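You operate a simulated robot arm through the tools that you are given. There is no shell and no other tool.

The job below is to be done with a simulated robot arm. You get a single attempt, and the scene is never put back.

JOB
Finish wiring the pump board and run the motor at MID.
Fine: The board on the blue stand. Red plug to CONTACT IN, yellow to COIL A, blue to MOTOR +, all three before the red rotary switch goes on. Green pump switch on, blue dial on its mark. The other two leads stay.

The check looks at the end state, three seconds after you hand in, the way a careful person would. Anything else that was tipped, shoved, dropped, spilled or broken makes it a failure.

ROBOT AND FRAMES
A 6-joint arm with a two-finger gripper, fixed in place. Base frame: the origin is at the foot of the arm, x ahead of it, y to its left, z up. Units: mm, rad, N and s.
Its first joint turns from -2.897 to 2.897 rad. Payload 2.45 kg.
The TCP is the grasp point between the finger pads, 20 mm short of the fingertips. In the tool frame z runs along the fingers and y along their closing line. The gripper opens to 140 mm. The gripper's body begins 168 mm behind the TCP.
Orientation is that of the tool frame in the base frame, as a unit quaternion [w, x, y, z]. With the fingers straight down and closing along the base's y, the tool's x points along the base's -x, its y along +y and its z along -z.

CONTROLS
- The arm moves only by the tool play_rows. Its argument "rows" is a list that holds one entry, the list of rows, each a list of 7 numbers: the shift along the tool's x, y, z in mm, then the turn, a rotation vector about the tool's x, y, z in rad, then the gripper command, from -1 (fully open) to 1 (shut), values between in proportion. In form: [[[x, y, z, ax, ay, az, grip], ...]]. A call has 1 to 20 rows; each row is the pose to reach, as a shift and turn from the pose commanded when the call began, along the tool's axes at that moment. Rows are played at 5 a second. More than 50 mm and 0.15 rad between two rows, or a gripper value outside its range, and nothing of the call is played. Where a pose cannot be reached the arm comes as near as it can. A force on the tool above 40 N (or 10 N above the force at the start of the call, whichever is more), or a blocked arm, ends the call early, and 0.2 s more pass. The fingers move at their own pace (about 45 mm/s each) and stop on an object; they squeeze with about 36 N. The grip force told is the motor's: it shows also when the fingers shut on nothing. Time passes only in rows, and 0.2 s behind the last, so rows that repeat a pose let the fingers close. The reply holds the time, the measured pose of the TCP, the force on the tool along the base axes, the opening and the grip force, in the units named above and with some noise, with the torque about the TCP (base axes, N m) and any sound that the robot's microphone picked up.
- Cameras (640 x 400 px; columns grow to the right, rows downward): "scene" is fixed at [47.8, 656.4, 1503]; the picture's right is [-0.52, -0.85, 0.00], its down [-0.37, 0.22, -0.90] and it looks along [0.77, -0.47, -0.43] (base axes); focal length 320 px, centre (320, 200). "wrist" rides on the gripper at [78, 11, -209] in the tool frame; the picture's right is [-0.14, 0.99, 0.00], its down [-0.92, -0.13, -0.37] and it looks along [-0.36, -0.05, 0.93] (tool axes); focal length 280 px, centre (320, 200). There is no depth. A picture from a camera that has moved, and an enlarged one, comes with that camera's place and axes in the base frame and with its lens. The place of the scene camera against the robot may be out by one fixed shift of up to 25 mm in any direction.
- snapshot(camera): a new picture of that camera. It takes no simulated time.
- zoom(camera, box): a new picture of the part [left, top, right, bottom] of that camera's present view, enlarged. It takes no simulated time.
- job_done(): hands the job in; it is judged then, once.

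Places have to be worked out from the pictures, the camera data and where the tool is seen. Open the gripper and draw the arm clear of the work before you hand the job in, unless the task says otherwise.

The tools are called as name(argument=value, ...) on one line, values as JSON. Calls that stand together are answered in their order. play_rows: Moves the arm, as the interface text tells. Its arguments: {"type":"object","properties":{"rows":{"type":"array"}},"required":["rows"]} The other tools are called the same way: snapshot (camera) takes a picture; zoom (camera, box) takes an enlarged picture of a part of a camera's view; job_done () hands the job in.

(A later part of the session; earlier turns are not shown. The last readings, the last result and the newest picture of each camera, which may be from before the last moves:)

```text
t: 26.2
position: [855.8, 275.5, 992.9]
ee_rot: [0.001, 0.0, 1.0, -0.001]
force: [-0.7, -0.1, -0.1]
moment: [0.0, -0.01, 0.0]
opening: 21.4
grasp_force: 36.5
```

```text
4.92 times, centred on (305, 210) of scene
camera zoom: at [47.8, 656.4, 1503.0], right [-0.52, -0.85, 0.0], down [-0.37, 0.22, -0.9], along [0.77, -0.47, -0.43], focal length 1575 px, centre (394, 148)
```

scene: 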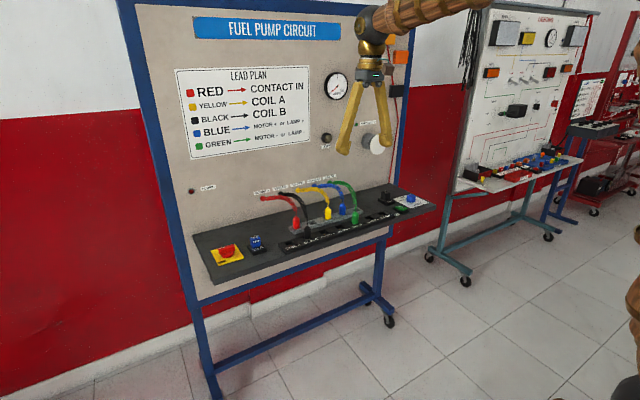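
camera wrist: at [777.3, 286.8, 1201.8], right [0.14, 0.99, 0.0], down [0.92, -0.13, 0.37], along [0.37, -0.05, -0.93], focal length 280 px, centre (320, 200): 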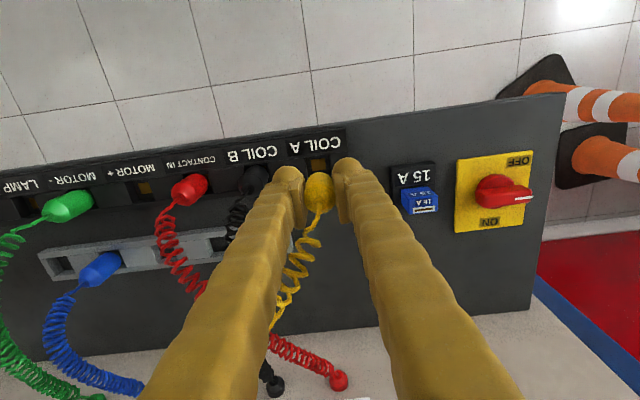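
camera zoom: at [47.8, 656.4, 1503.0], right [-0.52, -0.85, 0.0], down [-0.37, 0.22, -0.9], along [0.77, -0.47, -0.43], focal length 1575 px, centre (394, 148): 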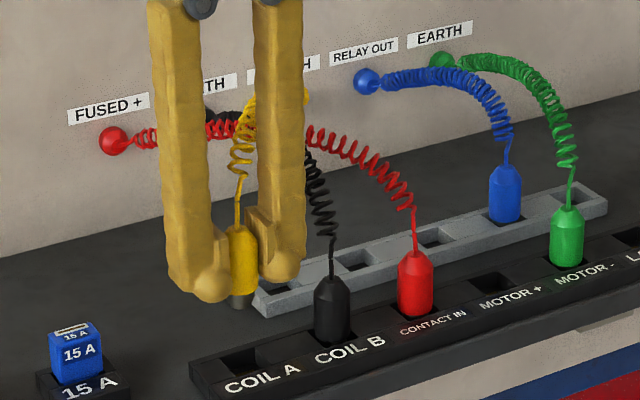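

Compared with the matching view over CONTACT IN, the COIL A contact appears about 7 px left, or 2 mm toward −y. I'll shift −1.7 mm and check again.

play_rows(rows=[[[0, -1.7, 0, 0, 0, 0, 1], [0, -1.7, 0, 0, 0, 0, 1]]])

zoom(camera="wrist", box=[240, 120, 400, 220])

```text
t: 26.8
position: [856.7, 274.9, 992.9]
ee_rot: [0.001, 0.0, 1.0, 0.0]
force: [0.6, -0.4, -1.4]
moment: [-0.01, 0.0, -0.03]
opening: 21.4
grasp_force: 35.8
```

```text
4.00 times, centred on (320, 170) of wrist
camera zoom: at [777.3, 284.6, 1201.9], right [0.14, 0.99, 0.0], down [0.92, -0.13, 0.37], along [0.37, -0.05, -0.93], focal length 1122 px, centre (320, 320)
```

zoom: 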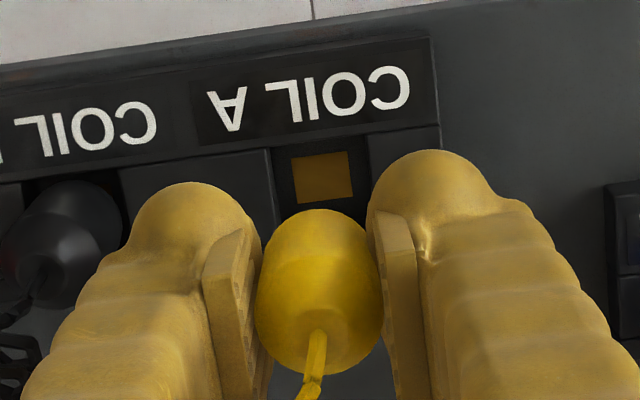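

The contact now sits at (322, 177), against (321, 180) for the earlier good insertion, so it matches within about 1 mm. I'll lower it the same way.

play_rows(rows=[[[0.5, 0, 12, 0, 0, 0, 1], [0.5, 0, 24, 0, 0, 0, 1], [0.5, 0, 32, 0, 0, 0, 1], [0.5, 0, 36, 0, 0, 0, 1], [0.5, 0, 40, 0, 0, 0, 1], [0.5, 0, 44, 0, 0, 0, 1], [0.5, 0, 47, 0, 0, 0, 1], [0.5, 0, 50, 0, 0, 0, 1], [0.5, 0, 53, 0, 0, 0, 1], [0.5, 0, 55, 0, 0, 0, 1]]])

zoom(camera="scene", box=[250, 190, 350, 253])

zoom(camera="wrist", box=[240, 100, 400, 200])

```text
t: 29.0
position: [856.5, 274.1, 939.0]
ee_rot: [0.0, 0.0, 1.0, 0.0]
force: [0.0, 0.5, -0.4]
moment: [0.03, 0.02, 0.03]
opening: 21.6
grasp_force: 35.8
```

```text
6.35 times, centred on (300, 222) of scene
camera zoom: at [47.8, 656.4, 1503.0], right [-0.52, -0.85, 0.0], down [-0.37, 0.22, -0.9], along [0.77, -0.47, -0.43], focal length 2031 px, centre (447, 64)
```

zoom: 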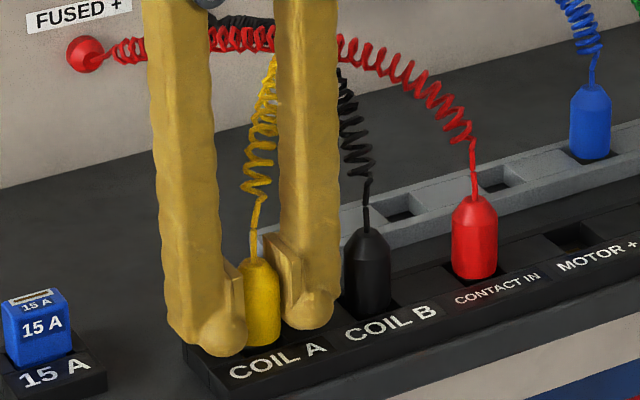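

```text
4.00 times, centred on (320, 150) of wrist
camera zoom: at [776.7, 284.7, 1146.9], right [0.14, 0.99, 0.0], down [0.92, -0.13, 0.37], along [0.37, -0.05, -0.93], focal length 1122 px, centre (320, 400)
```

zoom: 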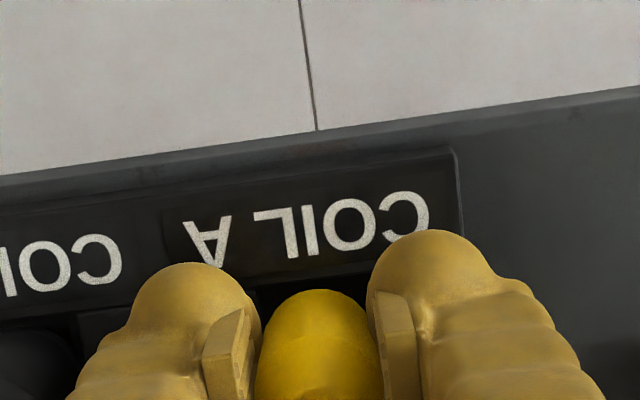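

It is entering freely, with no force at z=939. I'll finish in 1 mm steps until it bottoms.

play_rows(rows=[[[0, 0, 1.5, 0, 0, 0, 1], [0, 0, 3, 0, 0, 0, 1], [0, 0, 4, 0, 0, 0, 1], [0, 0, 5, 0, 0, 0, 1], [0, 0, 6, 0, 0, 0, 1], [0, 0, 6.5, 0, 0, 0, 1]]])

zoom(camera="scene", box=[250, 190, 350, 253])

```text
t: 30.4
position: [855.8, 274.4, 933.1]
ee_rot: [0.001, 0.001, 1.0, 0.001]
force: [4.2, 0.8, 29.3]
moment: [0.02, -0.05, 0.02]
opening: 21.5
grasp_force: 35.8
```

```text
6.35 times, centred on (300, 222) of scene
camera zoom: at [47.8, 656.4, 1503.0], right [-0.52, -0.85, 0.0], down [-0.37, 0.22, -0.9], along [0.77, -0.47, -0.43], focal length 2031 px, centre (447, 64)
```

zoom: 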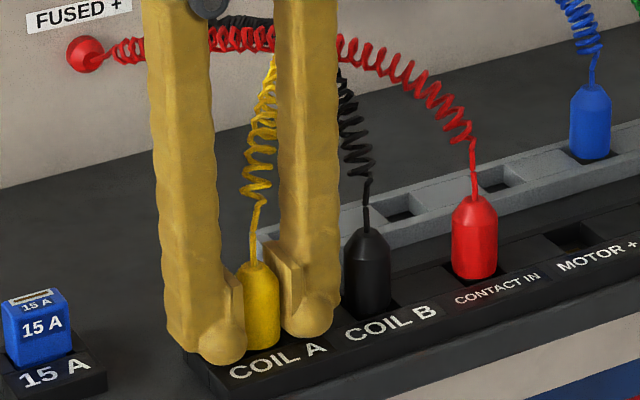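

Yellow bottomed at the same height and force as red. I'll ease off, open to 50 mm and rise.

play_rows(rows=[[[0, 0, -1, 0, 0, 0, 1], [0, 0, -1, 0, 0, 0, 0.6], [0, 0, -1, 0, 0, 0, 0.286], [0, 0, -1, 0, 0, 0, 0.286], [0, 0, -1, 0, 0, 0, 0.286], [0, 0, -20, 0, 0, 0, 0.286], [0, 0, -50, 0, 0, 0, 0.286], [0, 0, -90, 0, 0, 0, 0.286], [0, 0, -112, 0, 0, 0, 0.286], [0, 0, -112, 0, 0, 0, 0.286]]])

snapshot(camera="wrist")

zoom(camera="scene", box=[240, 170, 370, 251])

```text
t: 32.6
position: [855.9, 274.4, 1043.5]
ee_rot: [0.001, 0.0, 1.0, 0.0]
force: [0.4, -1.4, 0.1]
moment: [0.01, -0.02, 0.03]
opening: 50.0
grasp_force: 0.0
```

```text
taken
camera wrist: at [776.3, 284.7, 1253.3], right [0.14, 0.99, 0.0], down [0.92, -0.13, 0.37], along [0.37, -0.05, -0.93], focal length 280 px, centre (320, 200)
```

wrist: 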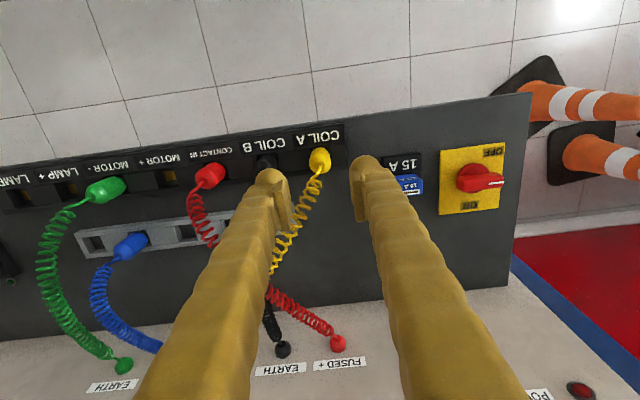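

```text
4.92 times, centred on (305, 210) of scene
camera zoom: at [47.8, 656.4, 1503.0], right [-0.52, -0.85, 0.0], down [-0.37, 0.22, -0.9], along [0.77, -0.47, -0.43], focal length 1575 px, centre (394, 148)
```

zoom: 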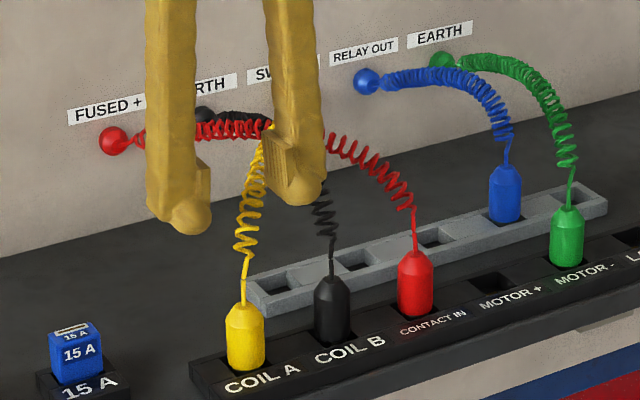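

Yellow is seated upright in COIL A. Next is blue, parked at about (936, 9). I'll travel at the same height and then come part way down.

play_rows(rows=[[[-15, -35, 0, 0, 0, 0, 0.2], [-30, -75, 0, 0, 0, 0, 0.2], [-45, -115, 0, 0, 0, 0, 0.2], [-60, -155, 0, 0, 0, 0, 0.2], [-72, -195, 0, 0, 0, 0, 0.2], [-80, -235, 0, 0, 0, 0, 0.2], [-80, -265.4, 0, 0, 0, 0, 0.2], [-80, -265.4, 25, 0, 0, 0, 0.2], [-80, -265.4, 50, 0, 0, 0, 0.2], [-80, -265.4, 50, 0, 0, 0, 0.2]]])

snapshot(camera="wrist")

zoom(camera="wrist", box=[240, 110, 400, 210])

```text
t: 34.8
position: [936.7, 8.4, 994.4]
ee_rot: [0.002, 0.0, 1.0, 0.001]
force: [0.3, -0.9, -0.7]
moment: [0.02, -0.03, 0.01]
opening: 55.7
grasp_force: 0.1
```

```text
taken
camera wrist: at [857.1, 18.9, 1202.5], right [0.14, 0.99, 0.0], down [0.92, -0.13, 0.37], along [0.37, -0.05, -0.93], focal length 280 px, centre (320, 200)
```

wrist: 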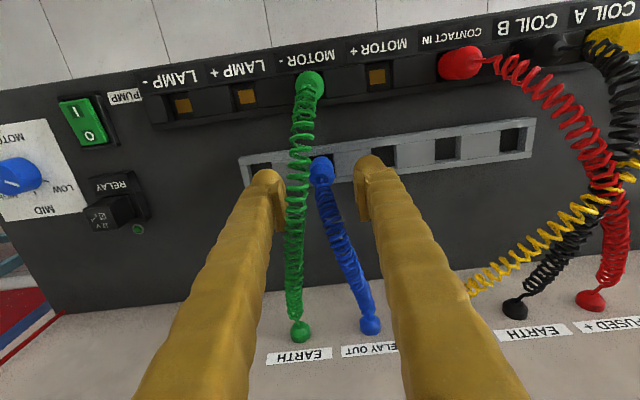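

```text
4.00 times, centred on (320, 160) of wrist
camera zoom: at [857.1, 18.9, 1202.5], right [0.14, 0.99, 0.0], down [0.92, -0.13, 0.37], along [0.37, -0.05, -0.93], focal length 1122 px, centre (320, 360)
```

zoom: 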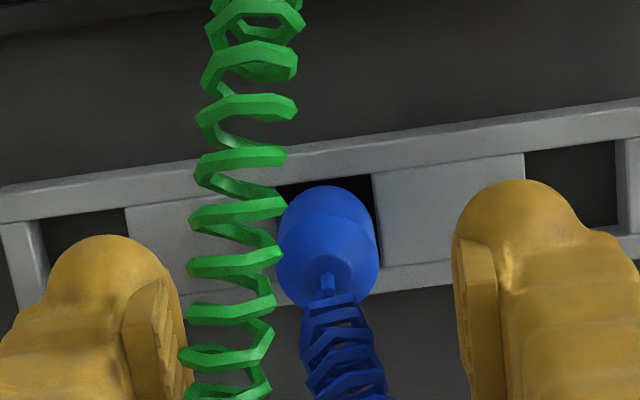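

Blue appears at the same picture position as yellow did, so it is centred. I'll descend to z≈936 and grip.

play_rows(rows=[[[0, 0.5, 20, 0, 0, 0, 0.2], [0, 0.5, 40, 0, 0, 0, 0.2], [0, 0.5, 57.5, 0, 0, 0, 0.2], [0, 0.5, 57.5, 0, 0, 0, 0.2], [0, 0.5, 57.5, 0, 0, 0, 0.5], [0, 0.5, 57.5, 0, 0, 0, 1], [0, 0.5, 57.5, 0, 0, 0, 1], [0, 0.5, 57.5, 0, 0, 0, 1], [0, 0.5, 57.5, 0, 0, 0, 1]]])

zoom(camera="scene", box=[290, 150, 390, 213])

```text
t: 36.8
position: [936.3, 9.0, 937.5]
ee_rot: [0.001, -0.001, 1.0, 0.0]
force: [-0.5, 0.0, -0.3]
moment: [0.0, -0.05, 0.02]
opening: 21.5
grasp_force: 37.3
```

```text
6.35 times, centred on (340, 182) of scene
camera zoom: at [47.8, 656.4, 1503.0], right [-0.52, -0.85, 0.0], down [-0.37, 0.22, -0.9], along [0.77, -0.47, -0.43], focal length 2031 px, centre (193, 318)
```

zoom: 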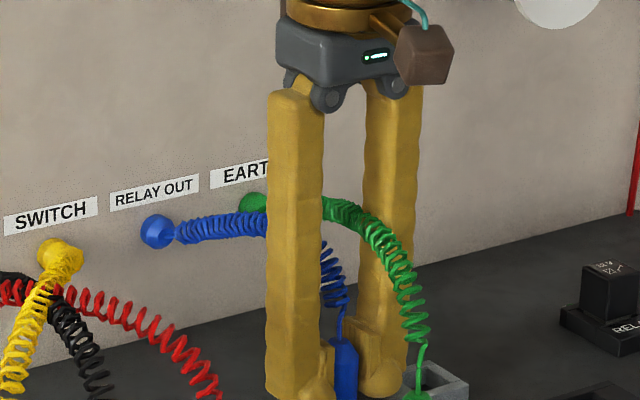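

Blue is gripped. I'll lift it, carry it +y to y≈76, then −x to above MOTOR +.

play_rows(rows=[[[0, 0, -5, 0, 0, 0, 1], [0, 0, -15, 0, 0, 0, 1], [0, 0, -35, 0, 0, 0, 1], [0, 0, -56, 0, 0, 0, 1], [0, 25, -56, 0, 0, 0, 1], [0, 50, -56, 0, 0, 0, 1], [0, 66.5, -56, 0, 0, 0, 1], [25, 66.5, -56, 0, 0, 0, 1], [55, 66.5, -56, 0, 0, 0, 1], [80, 66.5, -56, 0, 0, 0, 1], [80, 66.5, -56, 0, 0, 0, 1], [80, 66.5, -56, 0, 0, 0, 1]]])

snapshot(camera="wrist")

zoom(camera="wrist", box=[240, 120, 400, 220])

zoom(camera="scene", box=[260, 160, 390, 241])

```text
t: 39.4
position: [855.7, 76.1, 992.5]
ee_rot: [0.001, 0.0, 1.0, 0.0]
force: [-0.2, 0.3, -0.2]
moment: [0.0, -0.02, -0.01]
opening: 21.5
grasp_force: 35.9
```

```text
taken
camera wrist: at [776.0, 86.9, 1201.3], right [0.14, 0.99, 0.0], down [0.92, -0.13, 0.37], along [0.37, -0.05, -0.93], focal length 280 px, centre (320, 200)
```

wrist: 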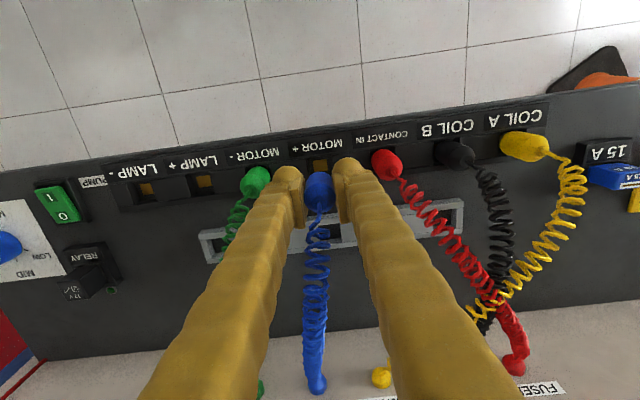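

```text
4.00 times, centred on (320, 170) of wrist
camera zoom: at [776.0, 86.9, 1201.3], right [0.14, 0.99, 0.0], down [0.92, -0.13, 0.37], along [0.37, -0.05, -0.93], focal length 1122 px, centre (320, 320)
```

zoom: 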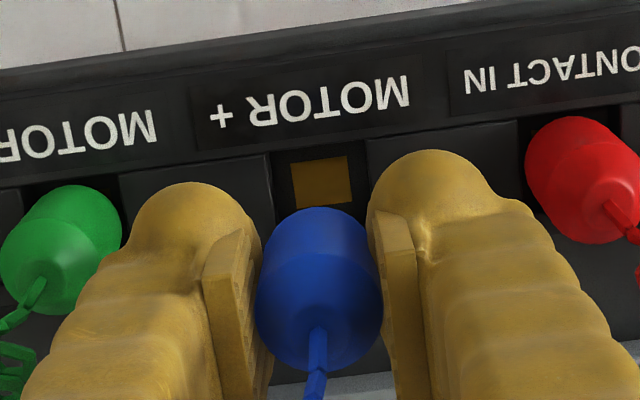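

```text
4.92 times, centred on (325, 200) of scene
camera zoom: at [47.8, 656.4, 1503.0], right [-0.52, -0.85, 0.0], down [-0.37, 0.22, -0.9], along [0.77, -0.47, -0.43], focal length 1575 px, centre (295, 198)
```

zoom: 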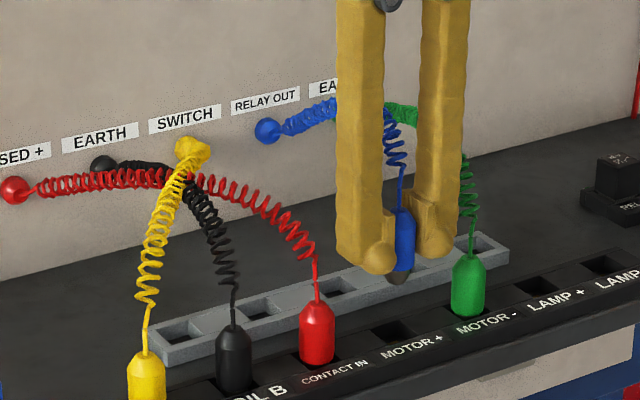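

The MOTOR + contact sits at (321, 181), essentially identical to the good red alignment. I'll lower the plug.

play_rows(rows=[[[0, 0, 12, 0, 0, 0, 1], [0, 0, 24, 0, 0, 0, 1], [0, 0, 32, 0, 0, 0, 1], [0, 0, 36, 0, 0, 0, 1], [0, 0, 40, 0, 0, 0, 1], [0, 0, 44, 0, 0, 0, 1], [0, 0, 47, 0, 0, 0, 1], [0, 0, 50, 0, 0, 0, 1], [0, 0, 53, 0, 0, 0, 1], [0, 0, 55, 0, 0, 0, 1]]])

zoom(camera="scene", box=[270, 190, 370, 253])

```text
t: 41.6
position: [855.7, 75.6, 938.1]
ee_rot: [0.0, 0.0, 1.0, 0.001]
force: [0.5, -0.2, -0.4]
moment: [-0.01, 0.0, -0.04]
opening: 21.7
grasp_force: 36.0
```

```text
6.35 times, centred on (320, 222) of scene
camera zoom: at [47.8, 656.4, 1503.0], right [-0.52, -0.85, 0.0], down [-0.37, 0.22, -0.9], along [0.77, -0.47, -0.43], focal length 2031 px, centre (320, 64)
```

zoom: 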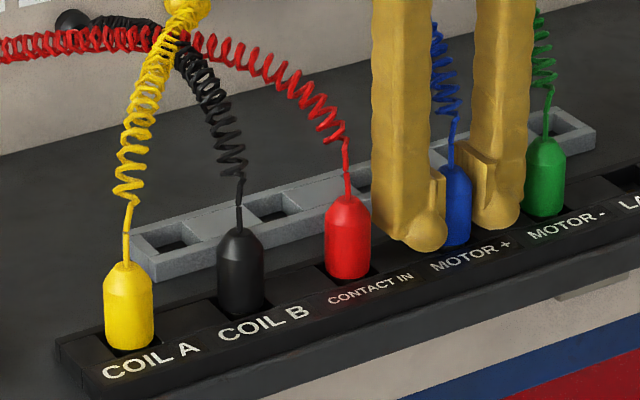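

Blue is entering freely, so I'll finish the last few millimetres until it bottoms.

play_rows(rows=[[[0, 0, 1.5, 0, 0, 0, 1], [0, 0, 3, 0, 0, 0, 1], [0, 0, 4, 0, 0, 0, 1], [0, 0, 5, 0, 0, 0, 1], [0, 0, 6, 0, 0, 0, 1]]])

zoom(camera="scene", box=[270, 190, 370, 253])

```text
t: 42.9
position: [857.5, 76.7, 933.2]
ee_rot: [0.003, 0.0, 1.0, 0.0]
force: [-1.2, 0.7, 8.8]
moment: [0.01, 0.05, -0.03]
opening: 21.4
grasp_force: 36.2
stopped in row 5: the force on the tool passed its limit at 41 N (the readings are from after the stop); the commanded pose is now the measured one
```

```text
6.35 times, centred on (320, 222) of scene
camera zoom: at [47.8, 656.4, 1503.0], right [-0.52, -0.85, 0.0], down [-0.37, 0.22, -0.9], along [0.77, -0.47, -0.43], focal length 2031 px, centre (320, 64)
```

zoom: 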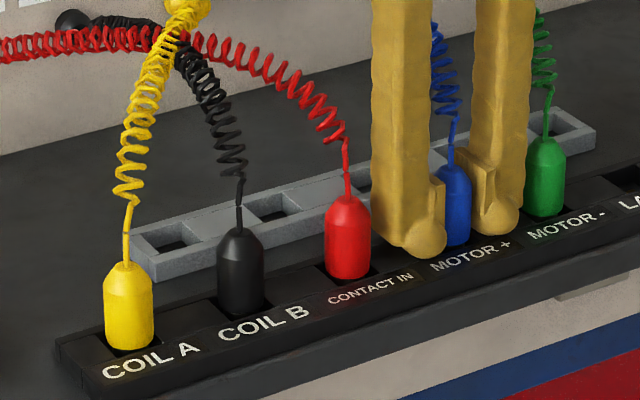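

Blue bottomed at z≈933, the same as the other two. I'll open to 50 mm and rise.

play_rows(rows=[[[0, 0, -0.5, 0, 0, 0, 1], [0, 0, -0.5, 0, 0, 0, 0.6], [0, 0, -0.5, 0, 0, 0, 0.286], [0, 0, -0.5, 0, 0, 0, 0.286], [0, 0, -0.5, 0, 0, 0, 0.286], [0, 0, -20, 0, 0, 0, 0.286], [0, 0, -50, 0, 0, 0, 0.286], [0, 0, -90, 0, 0, 0, 0.286], [0, 0, -112, 0, 0, 0, 0.286], [0, 0, -112, 0, 0, 0, 0.286]]])

snapshot(camera="wrist")

zoom(camera="scene", box=[260, 170, 390, 251])

```text
t: 45.1
position: [855.7, 76.1, 1045.7]
ee_rot: [0.002, 0.0, 1.0, 0.0]
force: [-0.1, -0.3, 0.7]
moment: [-0.02, -0.01, 0.0]
opening: 50.0
grasp_force: 0.1
```

```text
taken
camera wrist: at [775.9, 86.0, 1253.8], right [0.14, 0.99, 0.0], down [0.92, -0.13, 0.37], along [0.37, -0.05, -0.93], focal length 280 px, centre (320, 200)
```

wrist: 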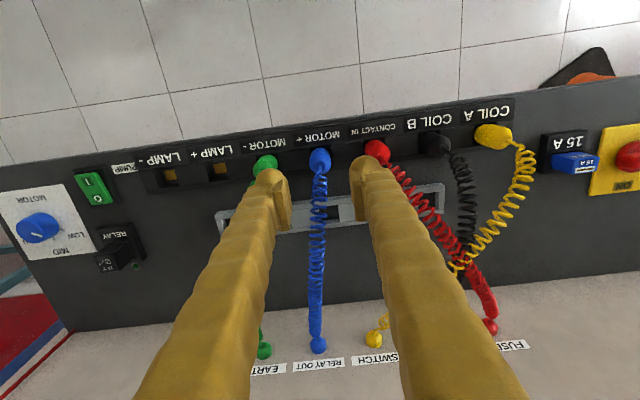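

```text
4.92 times, centred on (325, 210) of scene
camera zoom: at [47.8, 656.4, 1503.0], right [-0.52, -0.85, 0.0], down [-0.37, 0.22, -0.9], along [0.77, -0.47, -0.43], focal length 1575 px, centre (295, 148)
```

zoom: 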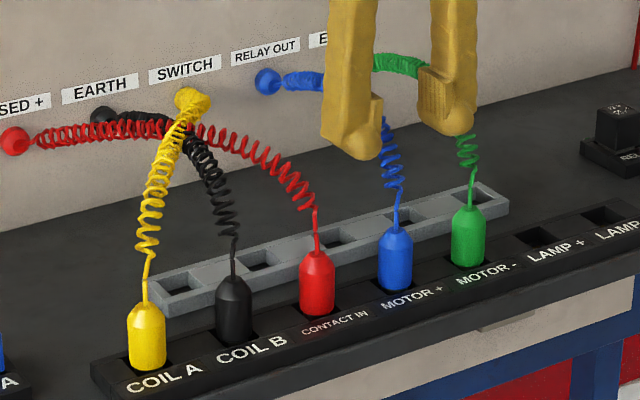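

All three plugs are seated upright in COIL A, CONTACT IN and MOTOR +, with black and green untouched. Next I'll go look at the pump switch (about 852, -219) and the motor dial (about 892, -305).

play_rows(rows=[[[4, -40, -10, 0, 0, 0, 0], [8, -80, -20, 0, 0, 0, -0.5], [12, -120, -30, 0, 0, 0, -1], [16, -160, -40, 0, 0, 0, -1], [20, -200, -50, 0, 0, 0, -1], [24, -240, -54, 0, 0, 0, -1], [25.7, -285, -54, 0, 0, 0, -1], [25.7, -326, -54, 0, 0, 0, -1], [25.7, -326, -54, 0, 0, 0, -1]]])

snapshot(camera="wrist")

zoom(camera="wrist", box=[220, 110, 420, 235])

```text
t: 47.1
position: [829.6, -249.3, 1099.2]
ee_rot: [0.001, -0.001, 1.0, 0.001]
force: [0.3, 0.1, 0.6]
moment: [0.02, 0.02, 0.04]
opening: 139.9
grasp_force: 0.1
```

```text
taken
camera wrist: at [749.9, -239.5, 1307.7], right [0.14, 0.99, 0.0], down [0.92, -0.13, 0.37], along [0.37, -0.05, -0.93], focal length 280 px, centre (320, 200)
```

wrist: 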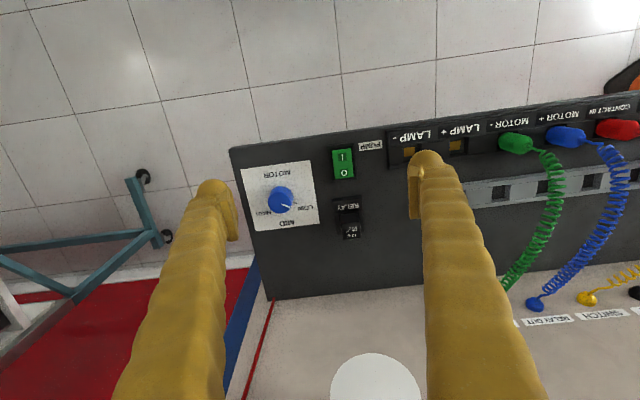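

```text
3.20 times, centred on (320, 172) of wrist
camera zoom: at [749.9, -239.5, 1307.7], right [0.14, 0.99, 0.0], down [0.92, -0.13, 0.37], along [0.37, -0.05, -0.93], focal length 897 px, centre (320, 288)
```

zoom: 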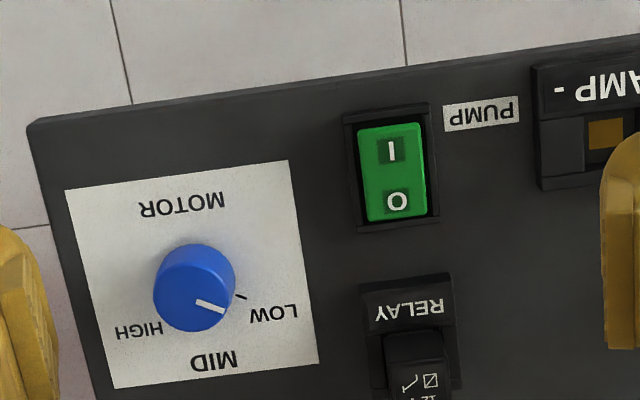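

I'll zoom closer on the dial and the rocker from this view.

zoom(camera="wrist", box=[240, 155, 330, 211])

zoom(camera="wrist", box=[310, 130, 390, 180])

zoom(camera="scene", box=[385, 185, 435, 216])

```text
7.11 times, centred on (285, 183) of wrist
camera zoom: at [749.9, -239.5, 1307.7], right [0.14, 0.99, 0.0], down [0.92, -0.13, 0.37], along [0.37, -0.05, -0.93], focal length 1994 px, centre (569, 321)
```

zoom: 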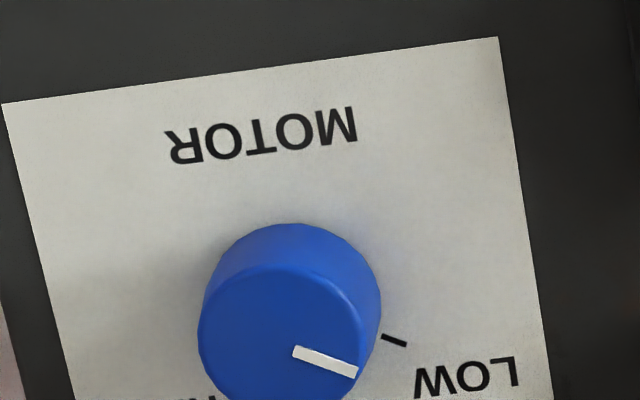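

```text
8.00 times, centred on (350, 155) of wrist
camera zoom: at [749.9, -239.5, 1307.7], right [0.14, 0.99, 0.0], down [0.92, -0.13, 0.37], along [0.37, -0.05, -0.93], focal length 2243 px, centre (80, 560)
```

zoom: 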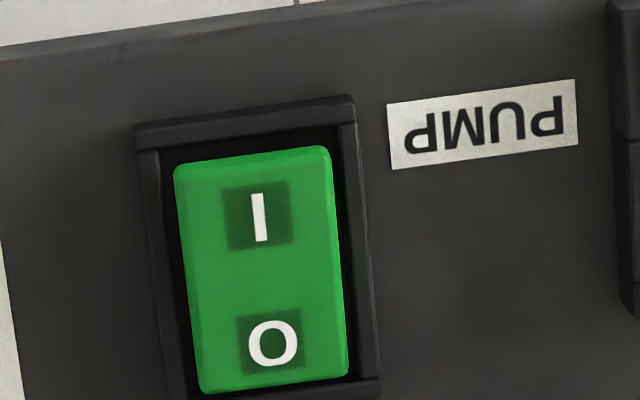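

```text
12.80 times, centred on (410, 200) of scene
camera zoom: at [47.8, 656.4, 1503.0], right [-0.52, -0.85, 0.0], down [-0.37, 0.22, -0.9], along [0.77, -0.47, -0.43], focal length 4095 px, centre (-832, 194)
```

zoom: 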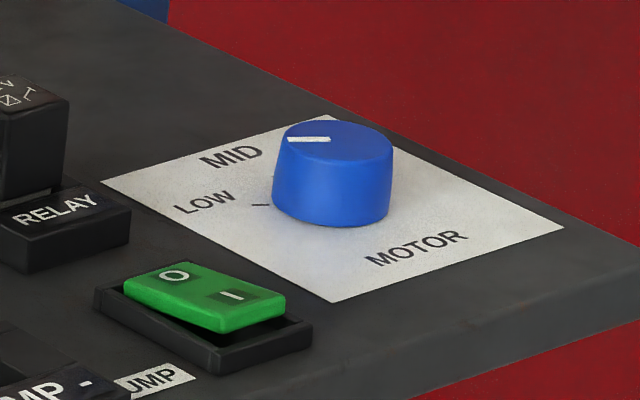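

The rocker shows its O end pressed and its I end (front, at x≈841, y≈-220) raised. I'll zoom on the whole dial to measure the pointer and mark angles.

zoom(camera="wrist", box=[232, 162, 328, 222])

zoom(camera="wrist", box=[256, 178, 312, 213])

```text
6.67 times, centred on (280, 192) of wrist
camera zoom: at [749.9, -239.5, 1307.7], right [0.14, 0.99, 0.0], down [0.92, -0.13, 0.37], along [0.37, -0.05, -0.93], focal length 1869 px, centre (587, 253)
```

zoom: 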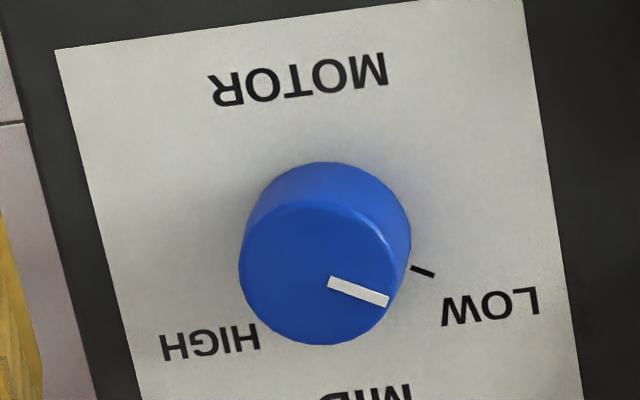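

```text
11.43 times, centred on (284, 196) of wrist
camera zoom: at [749.9, -239.5, 1307.7], right [0.14, 0.99, 0.0], down [0.92, -0.13, 0.37], along [0.37, -0.05, -0.93], focal length 3204 px, centre (731, 251)
```

zoom: 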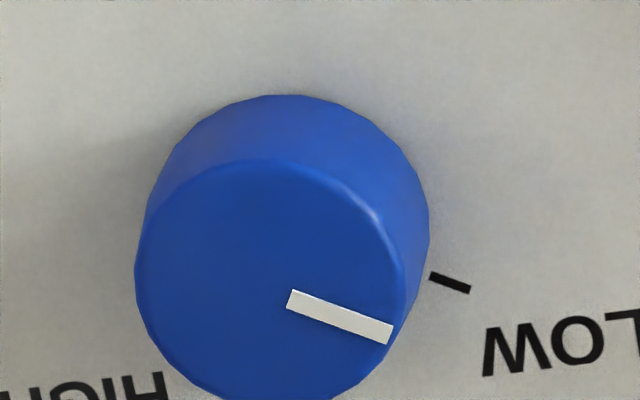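

The pointer is on LOW, about 60° left of MID, and MID lies straight toward +x. So the dial needs a 60° clockwise turn. The knob is at about (897, -320.5), ø≈36 mm, top z≈925. I'll go above it with the gripper pre-turned −30°.

play_rows(rows=[[[-17, -18, 20, 0, 0, -0.1, -0.5], [-34, -36, 40, 0, 0, -0.2, 0], [-50, -54, 60, 0, 0, -0.31, 0], [-67.4, -71.2, 80, 0, 0, -0.42, 0], [-67.4, -71.2, 99, 0, 0, -0.5236, 0], [-67.4, -71.2, 99, 0, 0, -0.5236, 0]]])

snapshot(camera="wrist")

zoom(camera="scene", box=[360, 130, 460, 193])

```text
t: 48.5
position: [898.5, -321.3, 999.9]
ee_rot: [0.002, -0.259, 0.966, 0.001]
force: [-0.6, 0.4, 0.3]
moment: [0.0, 0.01, 0.0]
opening: 69.9
grasp_force: 0.0
```

```text
taken
camera wrist: at [824.1, -351.8, 1208.6], right [-0.38, 0.93, 0.0], down [0.86, 0.35, 0.37], along [0.34, 0.14, -0.93], focal length 280 px, centre (320, 200)
```

wrist: 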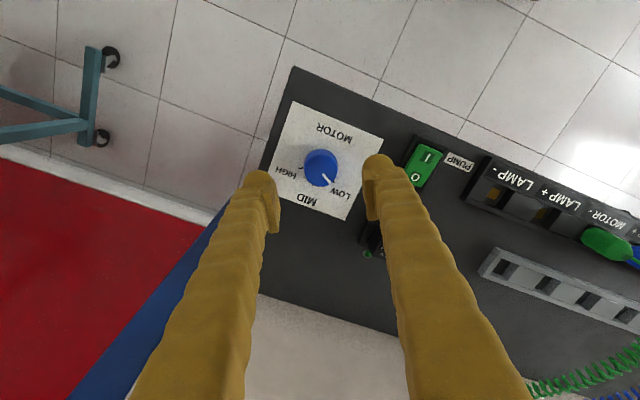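

```text
6.35 times, centred on (410, 162) of scene
camera zoom: at [47.8, 656.4, 1503.0], right [-0.52, -0.85, 0.0], down [-0.37, 0.22, -0.9], along [0.77, -0.47, -0.43], focal length 2031 px, centre (-251, 444)
```

zoom: 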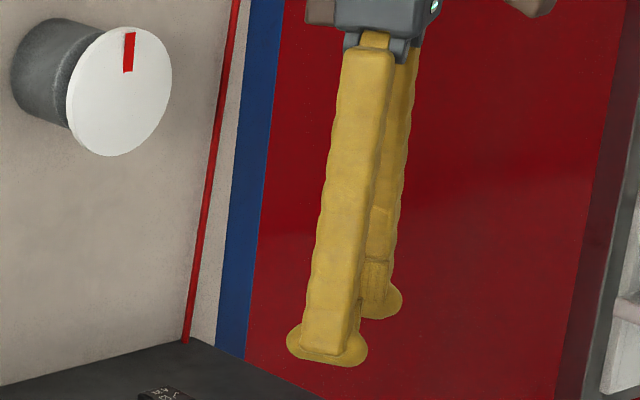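

I'll zoom to check the knob's position relative to the fingers.

zoom(camera="wrist", box=[260, 120, 400, 208])

```text
4.55 times, centred on (330, 164) of wrist
camera zoom: at [824.1, -351.8, 1208.6], right [-0.38, 0.93, 0.0], down [0.86, 0.35, 0.37], along [0.34, 0.14, -0.93], focal length 1274 px, centre (274, 364)
```

zoom: 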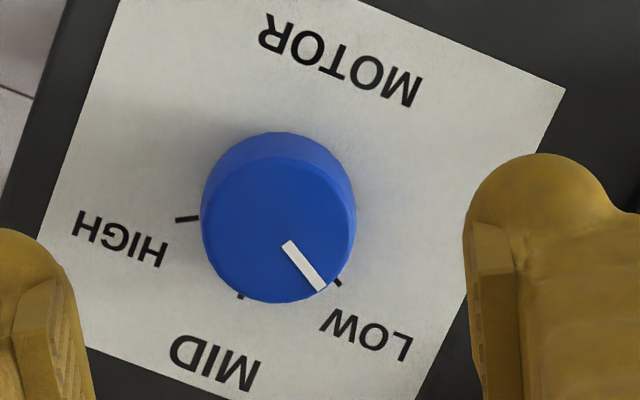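

The three ticks (LOW, MID, HIGH) are now visible and the knob centre is at (897.6, -320.8), within about 1 mm of the TCP. I'll descend around it to z≈925 and watch the force.

play_rows(rows=[[[0.5, 0.9, 20, 0, 0, 0, 0], [0.5, 0.9, 40, 0, 0, 0, 0], [0.5, 0.9, 58, 0, 0, 0, 0], [0.5, 0.9, 68, 0, 0, 0, 0], [0.5, 0.9, 74, 0, 0, 0, 0], [0.5, 0.9, 74, 0, 0, 0, 0]]])

snapshot(camera="wrist")

zoom(camera="scene", box=[370, 150, 450, 200])

```text
t: 49.9
position: [896.8, -320.6, 924.8]
ee_rot: [0.002, -0.259, 0.966, -0.001]
force: [-0.6, -0.3, 0.6]
moment: [0.0, 0.01, 0.01]
opening: 69.8
grasp_force: 0.0
```

```text
taken
camera wrist: at [822.5, -351.3, 1133.7], right [-0.38, 0.93, 0.0], down [0.86, 0.35, 0.37], along [0.34, 0.14, -0.93], focal length 280 px, centre (320, 200)
```

wrist: 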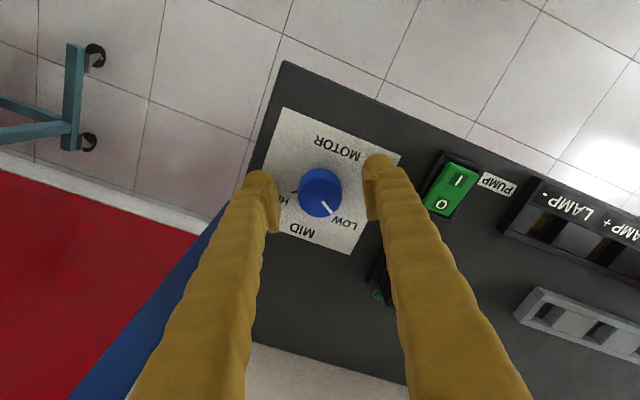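

```text
8.00 times, centred on (410, 175) of scene
camera zoom: at [47.8, 656.4, 1503.0], right [-0.52, -0.85, 0.0], down [-0.37, 0.22, -0.9], along [0.77, -0.47, -0.43], focal length 2559 px, centre (-400, 400)
```

zoom: 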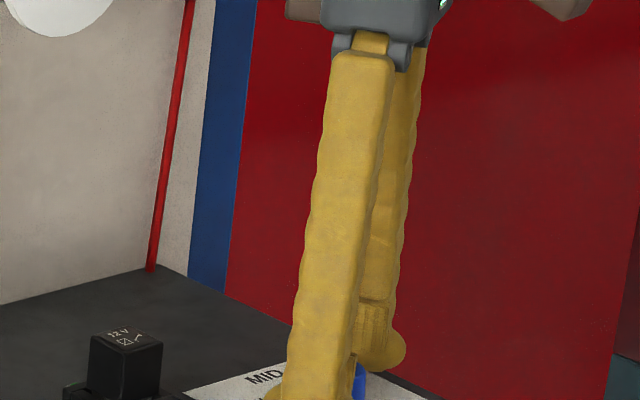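

The knob is centred between the fingers, and there's no contact. I'll close on it.

play_rows(rows=[[[0, 0, 0, 0, 0, 0, 0.3], [0, 0, 0, 0, 0, 0, 1], [0, 0, 0, 0, 0, 0, 1], [0, 0, 0, 0, 0, 0, 1]]])

zoom(camera="wrist", box=[260, 140, 380, 215])

```text
t: 50.9
position: [897.1, -322.5, 925.4]
ee_rot: [0.001, -0.259, 0.966, -0.001]
force: [8.0, -9.9, -3.5]
moment: [-0.15, -0.16, -0.04]
opening: 34.6
grasp_force: 39.5
```

```text
5.33 times, centred on (320, 178) of wrist
camera zoom: at [822.6, -351.6, 1133.7], right [-0.38, 0.93, 0.0], down [0.86, 0.35, 0.37], along [0.35, 0.14, -0.93], focal length 1495 px, centre (320, 320)
```

zoom: 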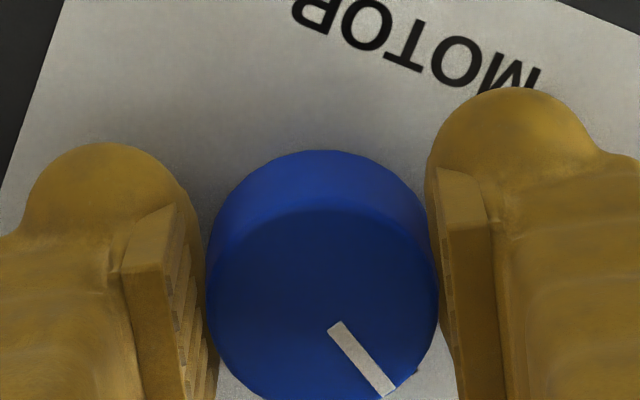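

Gripped at 34.6 mm. The 12.6 N side force says the knob axis is about 0.8 mm toward −tool y, so I'll re-centre and then turn 60° clockwise in small steps.

play_rows(rows=[[[0, -0.8, 0, 0, 0, 0, 1], [0, -0.8, 0, 0, 0, 0, 1], [0, -0.8, 0, 0, 0, 0.1, 1], [0, -0.8, 0, 0, 0, 0.2, 1], [0, -0.8, 0, 0, 0, 0.3, 1], [0, -0.8, 0, 0, 0, 0.4, 1], [0, -0.8, 0, 0, 0, 0.5, 1], [0, -0.8, 0, 0, 0, 0.6, 1], [0, -0.8, 0, 0, 0, 0.7, 1], [0, -0.8, 0, 0, 0, 0.8, 1], [0, -0.8, 0, 0, 0, 0.9, 1], [0, -0.8, 0, 0, 0, 1.0, 1], [0, -0.8, 0, 0, 0, 1.047, 1], [0, -0.8, 0, 0, 0, 1.047, 1]]])

snapshot(camera="wrist")

zoom(camera="wrist", box=[260, 140, 380, 215])

```text
t: 52.8
position: [896.1, -321.8, 924.9]
ee_rot: [0.0, 0.052, 0.999, 0.001]
force: [-5.0, 6.1, 5.4]
moment: [0.15, 0.01, 0.01]
opening: 34.6
grasp_force: 44.8
stopped in row 9: the force on the tool passed its limit at 41 N (the readings are from after the stop); the commanded pose is now the measured one
```

```text
taken
camera wrist: at [819.3, -301.9, 1134.0], right [0.24, 0.97, 0.0], down [0.9, -0.22, 0.37], along [0.36, -0.09, -0.93], focal length 280 px, centre (320, 200)
```

wrist: 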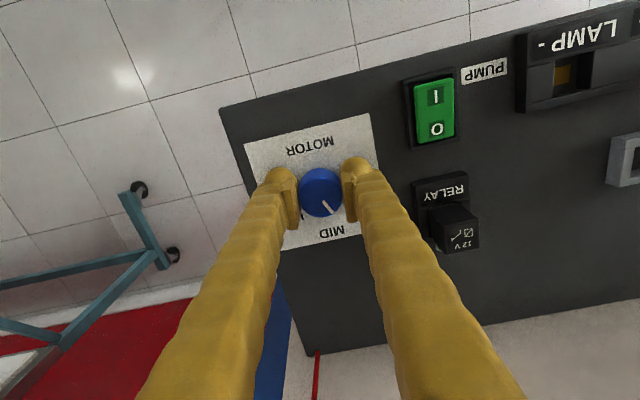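

```text
5.33 times, centred on (320, 178) of wrist
camera zoom: at [819.3, -301.9, 1134.0], right [0.24, 0.97, 0.0], down [0.9, -0.22, 0.37], along [0.36, -0.09, -0.93], focal length 1495 px, centre (320, 320)
```

zoom: 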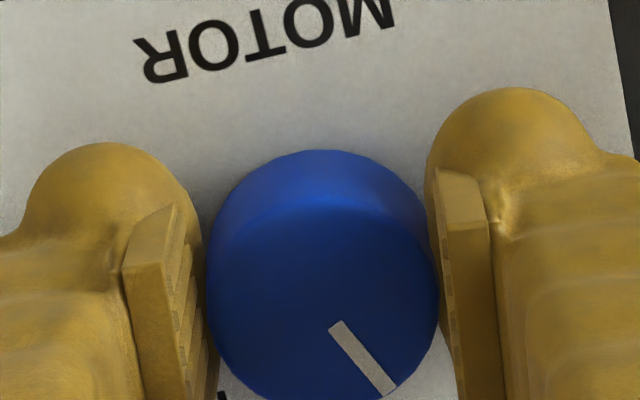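

The dial turned about 36° with the gripper before side load stopped the call. I'll open slightly, nudge toward the knob's axis, and re-grip to remove the side force before turning the rest.

play_rows(rows=[[[0, 0, 0, 0, 0, 0, 0.4], [0.3, 0.4, 0, 0, 0, 0, 0.4], [0.3, 0.4, 0, 0, 0, 0, 0.4], [0.3, 0.4, 0, 0, 0, 0, 1], [0.3, 0.4, 0, 0, 0, 0, 1], [0.3, 0.4, 0, 0, 0, 0, 1]]])

zoom(camera="wrist", box=[260, 140, 380, 215])

```text
t: 54.2
position: [895.7, -319.7, 924.8]
ee_rot: [0.001, 0.052, 0.999, 0.001]
force: [1.7, -2.4, -1.1]
moment: [-0.06, -0.01, 0.02]
opening: 34.8
grasp_force: 44.5
```

```text
5.33 times, centred on (320, 178) of wrist
camera zoom: at [819.2, -301.8, 1133.7], right [0.24, 0.97, 0.0], down [0.9, -0.22, 0.37], along [0.36, -0.09, -0.93], focal length 1495 px, centre (320, 320)
```

zoom: 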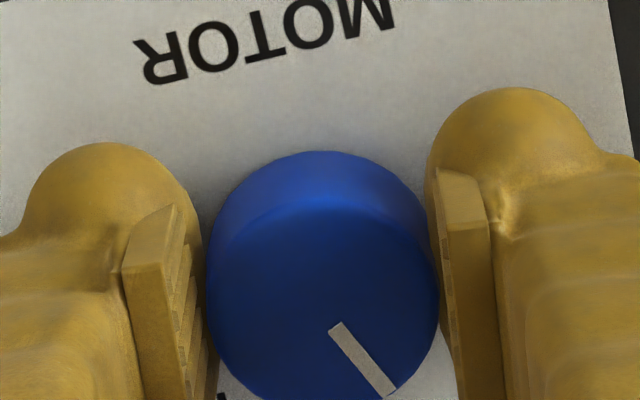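

Side force is now only 3 N and the dial stayed put. I'll turn the remaining 0.42 rad clockwise.

play_rows(rows=[[[0, 0, 0, 0, 0, 0.07, 1], [0, 0, 0, 0, 0, 0.14, 1], [0, 0, 0, 0, 0, 0.21, 1], [0, 0, 0, 0, 0, 0.28, 1], [0, 0, 0, 0, 0, 0.35, 1], [0, 0, 0, 0, 0, 0.42, 1], [0, 0, 0, 0, 0, 0.42, 1]]])

snapshot(camera="wrist")

zoom(camera="wrist", box=[260, 140, 380, 215])

```text
t: 55.8
position: [897.9, -319.0, 924.9]
ee_rot: [0.0, 0.259, 0.966, 0.002]
force: [11.5, 19.9, 2.7]
moment: [0.22, -0.16, 0.09]
opening: 34.5
grasp_force: 44.7
```

```text
taken
camera wrist: at [833.7, -271.0, 1133.8], right [0.61, 0.79, 0.0], down [0.73, -0.57, 0.37], along [0.29, -0.22, -0.93], focal length 280 px, centre (320, 200)
```

wrist: 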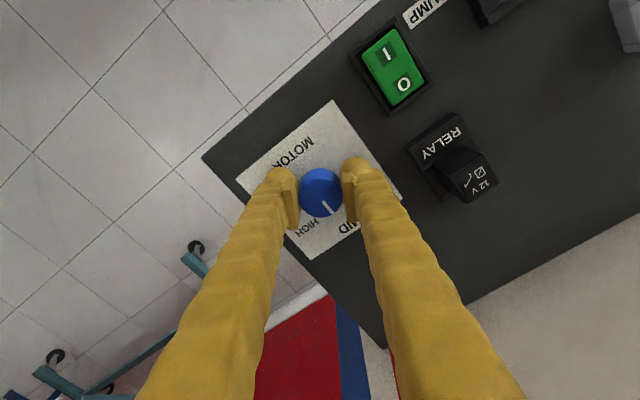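

```text
5.33 times, centred on (320, 178) of wrist
camera zoom: at [833.7, -271.0, 1133.8], right [0.61, 0.79, 0.0], down [0.73, -0.57, 0.37], along [0.29, -0.22, -0.93], focal length 1495 px, centre (320, 320)
```

zoom: 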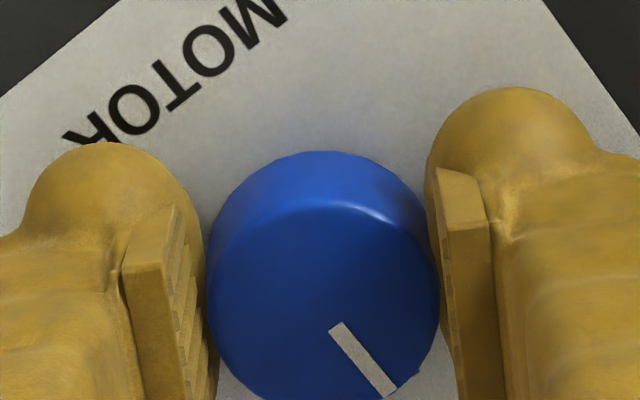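

The pointer stayed fixed in the gripper through the turn, so the dial should be 60° on, at MID. I'll open, rise straight up and verify.

play_rows(rows=[[[0, 0, 0, 0, 0, 0, 0.4], [0, 0, 0, 0, 0, 0, 0.1], [0, 0, 0, 0, 0, 0, 0], [0, 0, -20, 0, 0, 0, 0], [0, 0, -50, 0, 0, 0, 0], [0, 0, -80, 0, 0, 0, 0], [0, 0, -80, 0, 0, 0, -0.5]]])

snapshot(camera="wrist")

zoom(camera="wrist", box=[260, 120, 380, 195])

zoom(camera="scene", box=[385, 185, 435, 216])

```text
t: 57.4
position: [897.9, -319.8, 1004.4]
ee_rot: [0.0, 0.258, 0.966, 0.001]
force: [-0.3, -0.3, -0.2]
moment: [-0.03, 0.04, -0.02]
opening: 104.4
grasp_force: 0.5
```

```text
taken
camera wrist: at [833.6, -272.1, 1213.9], right [0.61, 0.79, 0.0], down [0.73, -0.57, 0.37], along [0.29, -0.22, -0.93], focal length 280 px, centre (320, 200)
```

wrist: 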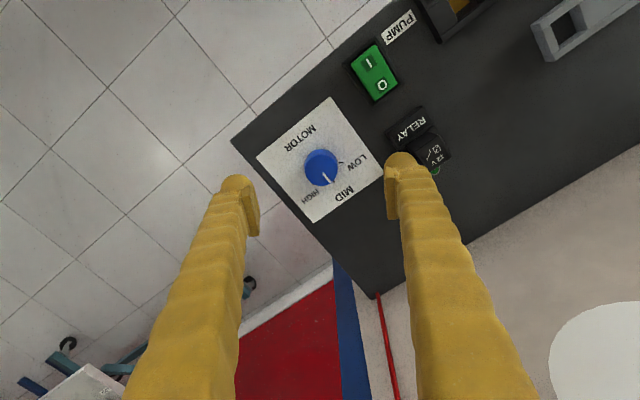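

```text
5.33 times, centred on (320, 158) of wrist
camera zoom: at [833.6, -272.1, 1213.9], right [0.61, 0.79, 0.0], down [0.73, -0.57, 0.37], along [0.29, -0.22, -0.93], focal length 1495 px, centre (320, 427)
```

zoom: 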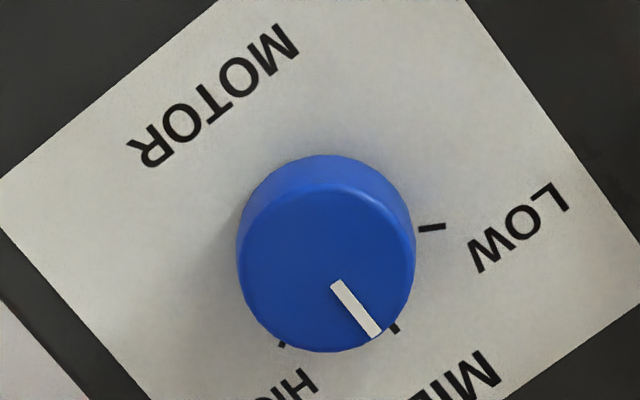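

```text
12.80 times, centred on (410, 200) of scene
camera zoom: at [47.8, 656.4, 1503.0], right [-0.52, -0.85, 0.0], down [-0.37, 0.22, -0.9], along [0.77, -0.47, -0.43], focal length 4095 px, centre (-832, 194)
```

zoom: 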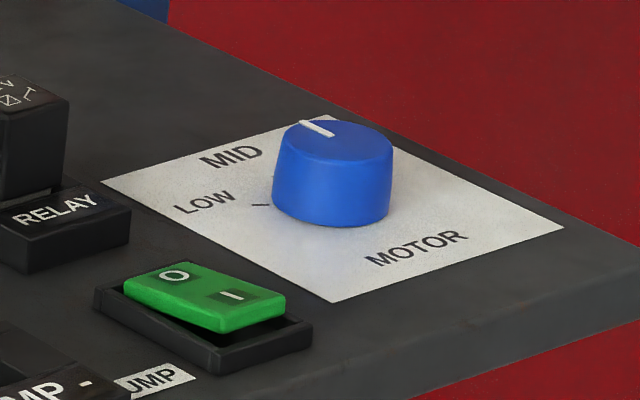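

The pointer is now close to the MID tick, by my measure within about 2°. I'll zoom tighter to confirm.

zoom(camera="wrist", box=[292, 150, 348, 185])

zoom(camera="wrist", box=[340, 30, 410, 74])

```text
11.43 times, centred on (320, 168) of wrist
camera zoom: at [833.6, -272.1, 1213.9], right [0.61, 0.79, 0.0], down [0.73, -0.57, 0.37], along [0.29, -0.22, -0.93], focal length 3204 px, centre (320, 571)
```

zoom: 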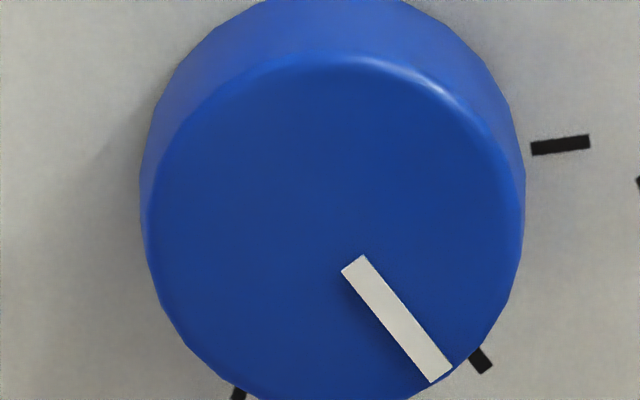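

```text
9.09 times, centred on (375, 52) of wrist
camera zoom: at [833.6, -272.1, 1213.9], right [0.61, 0.79, 0.0], down [0.73, -0.57, 0.37], along [0.29, -0.22, -0.93], focal length 2549 px, centre (-180, 1546)
```

zoom: 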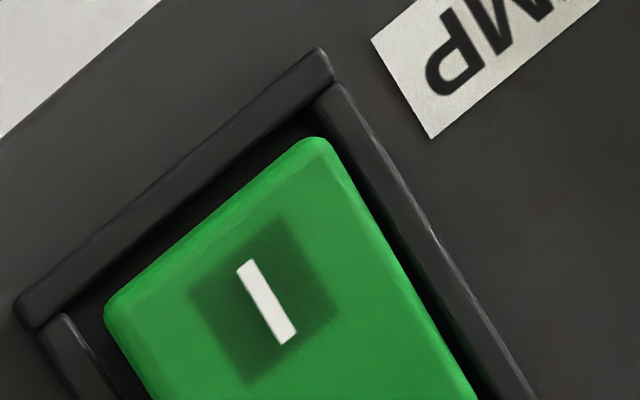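

The pointer is at MID within about 1°. Next is the pump switch: its I label is at (844, -220, 912) on the raised front end. I'll square the gripper back up, close the fingers and move above it.

play_rows(rows=[[[20, 11, 0, 0, 0, -0.1, 0], [41, 22, 0, 0, 0, -0.2, 0.5], [61.5, 33.5, 0, 0, 0, -0.31, 1], [82, 44.6, 0, 0, 0, -0.42, 1], [102.5, 55.8, 0, 0, 0, -0.5236, 1], [102.5, 55.8, 0, 0, 0, -0.5236, 1], [102.5, 55.8, 0, 0, 0, -0.5236, 1], [102.5, 55.8, 0, 0, 0, -0.5236, 1]]])

snapshot(camera="wrist")

zoom(camera="scene", box=[350, 150, 450, 213])

```text
t: 59.2
position: [833.3, -220.2, 1004.3]
ee_rot: [0.0, -0.001, 1.0, 0.0]
force: [-0.2, 0.0, 0.1]
moment: [0.02, -0.02, -0.04]
opening: 0.0
grasp_force: 29.0
```

```text
taken
camera wrist: at [755.7, -210.1, 1213.4], right [0.14, 0.99, 0.0], down [0.92, -0.13, 0.37], along [0.37, -0.05, -0.93], focal length 280 px, centre (320, 200)
```

wrist: 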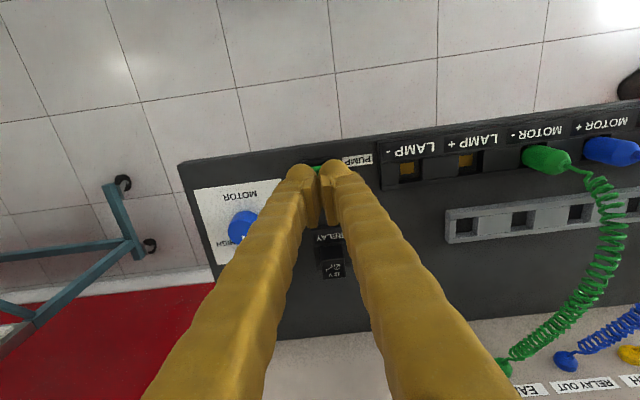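

```text
6.35 times, centred on (400, 182) of scene
camera zoom: at [47.8, 656.4, 1503.0], right [-0.52, -0.85, 0.0], down [-0.37, 0.22, -0.9], along [0.77, -0.47, -0.43], focal length 2031 px, centre (-188, 318)
```

zoom: 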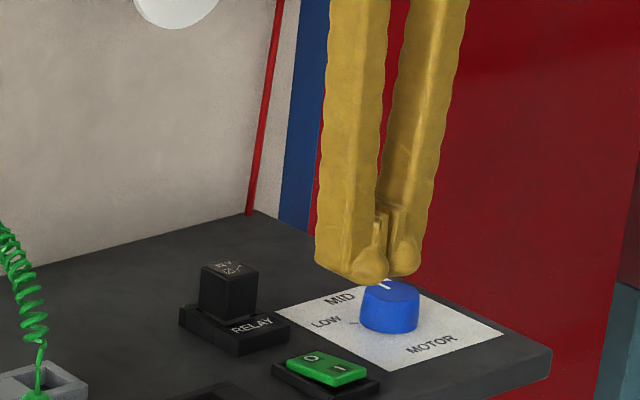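

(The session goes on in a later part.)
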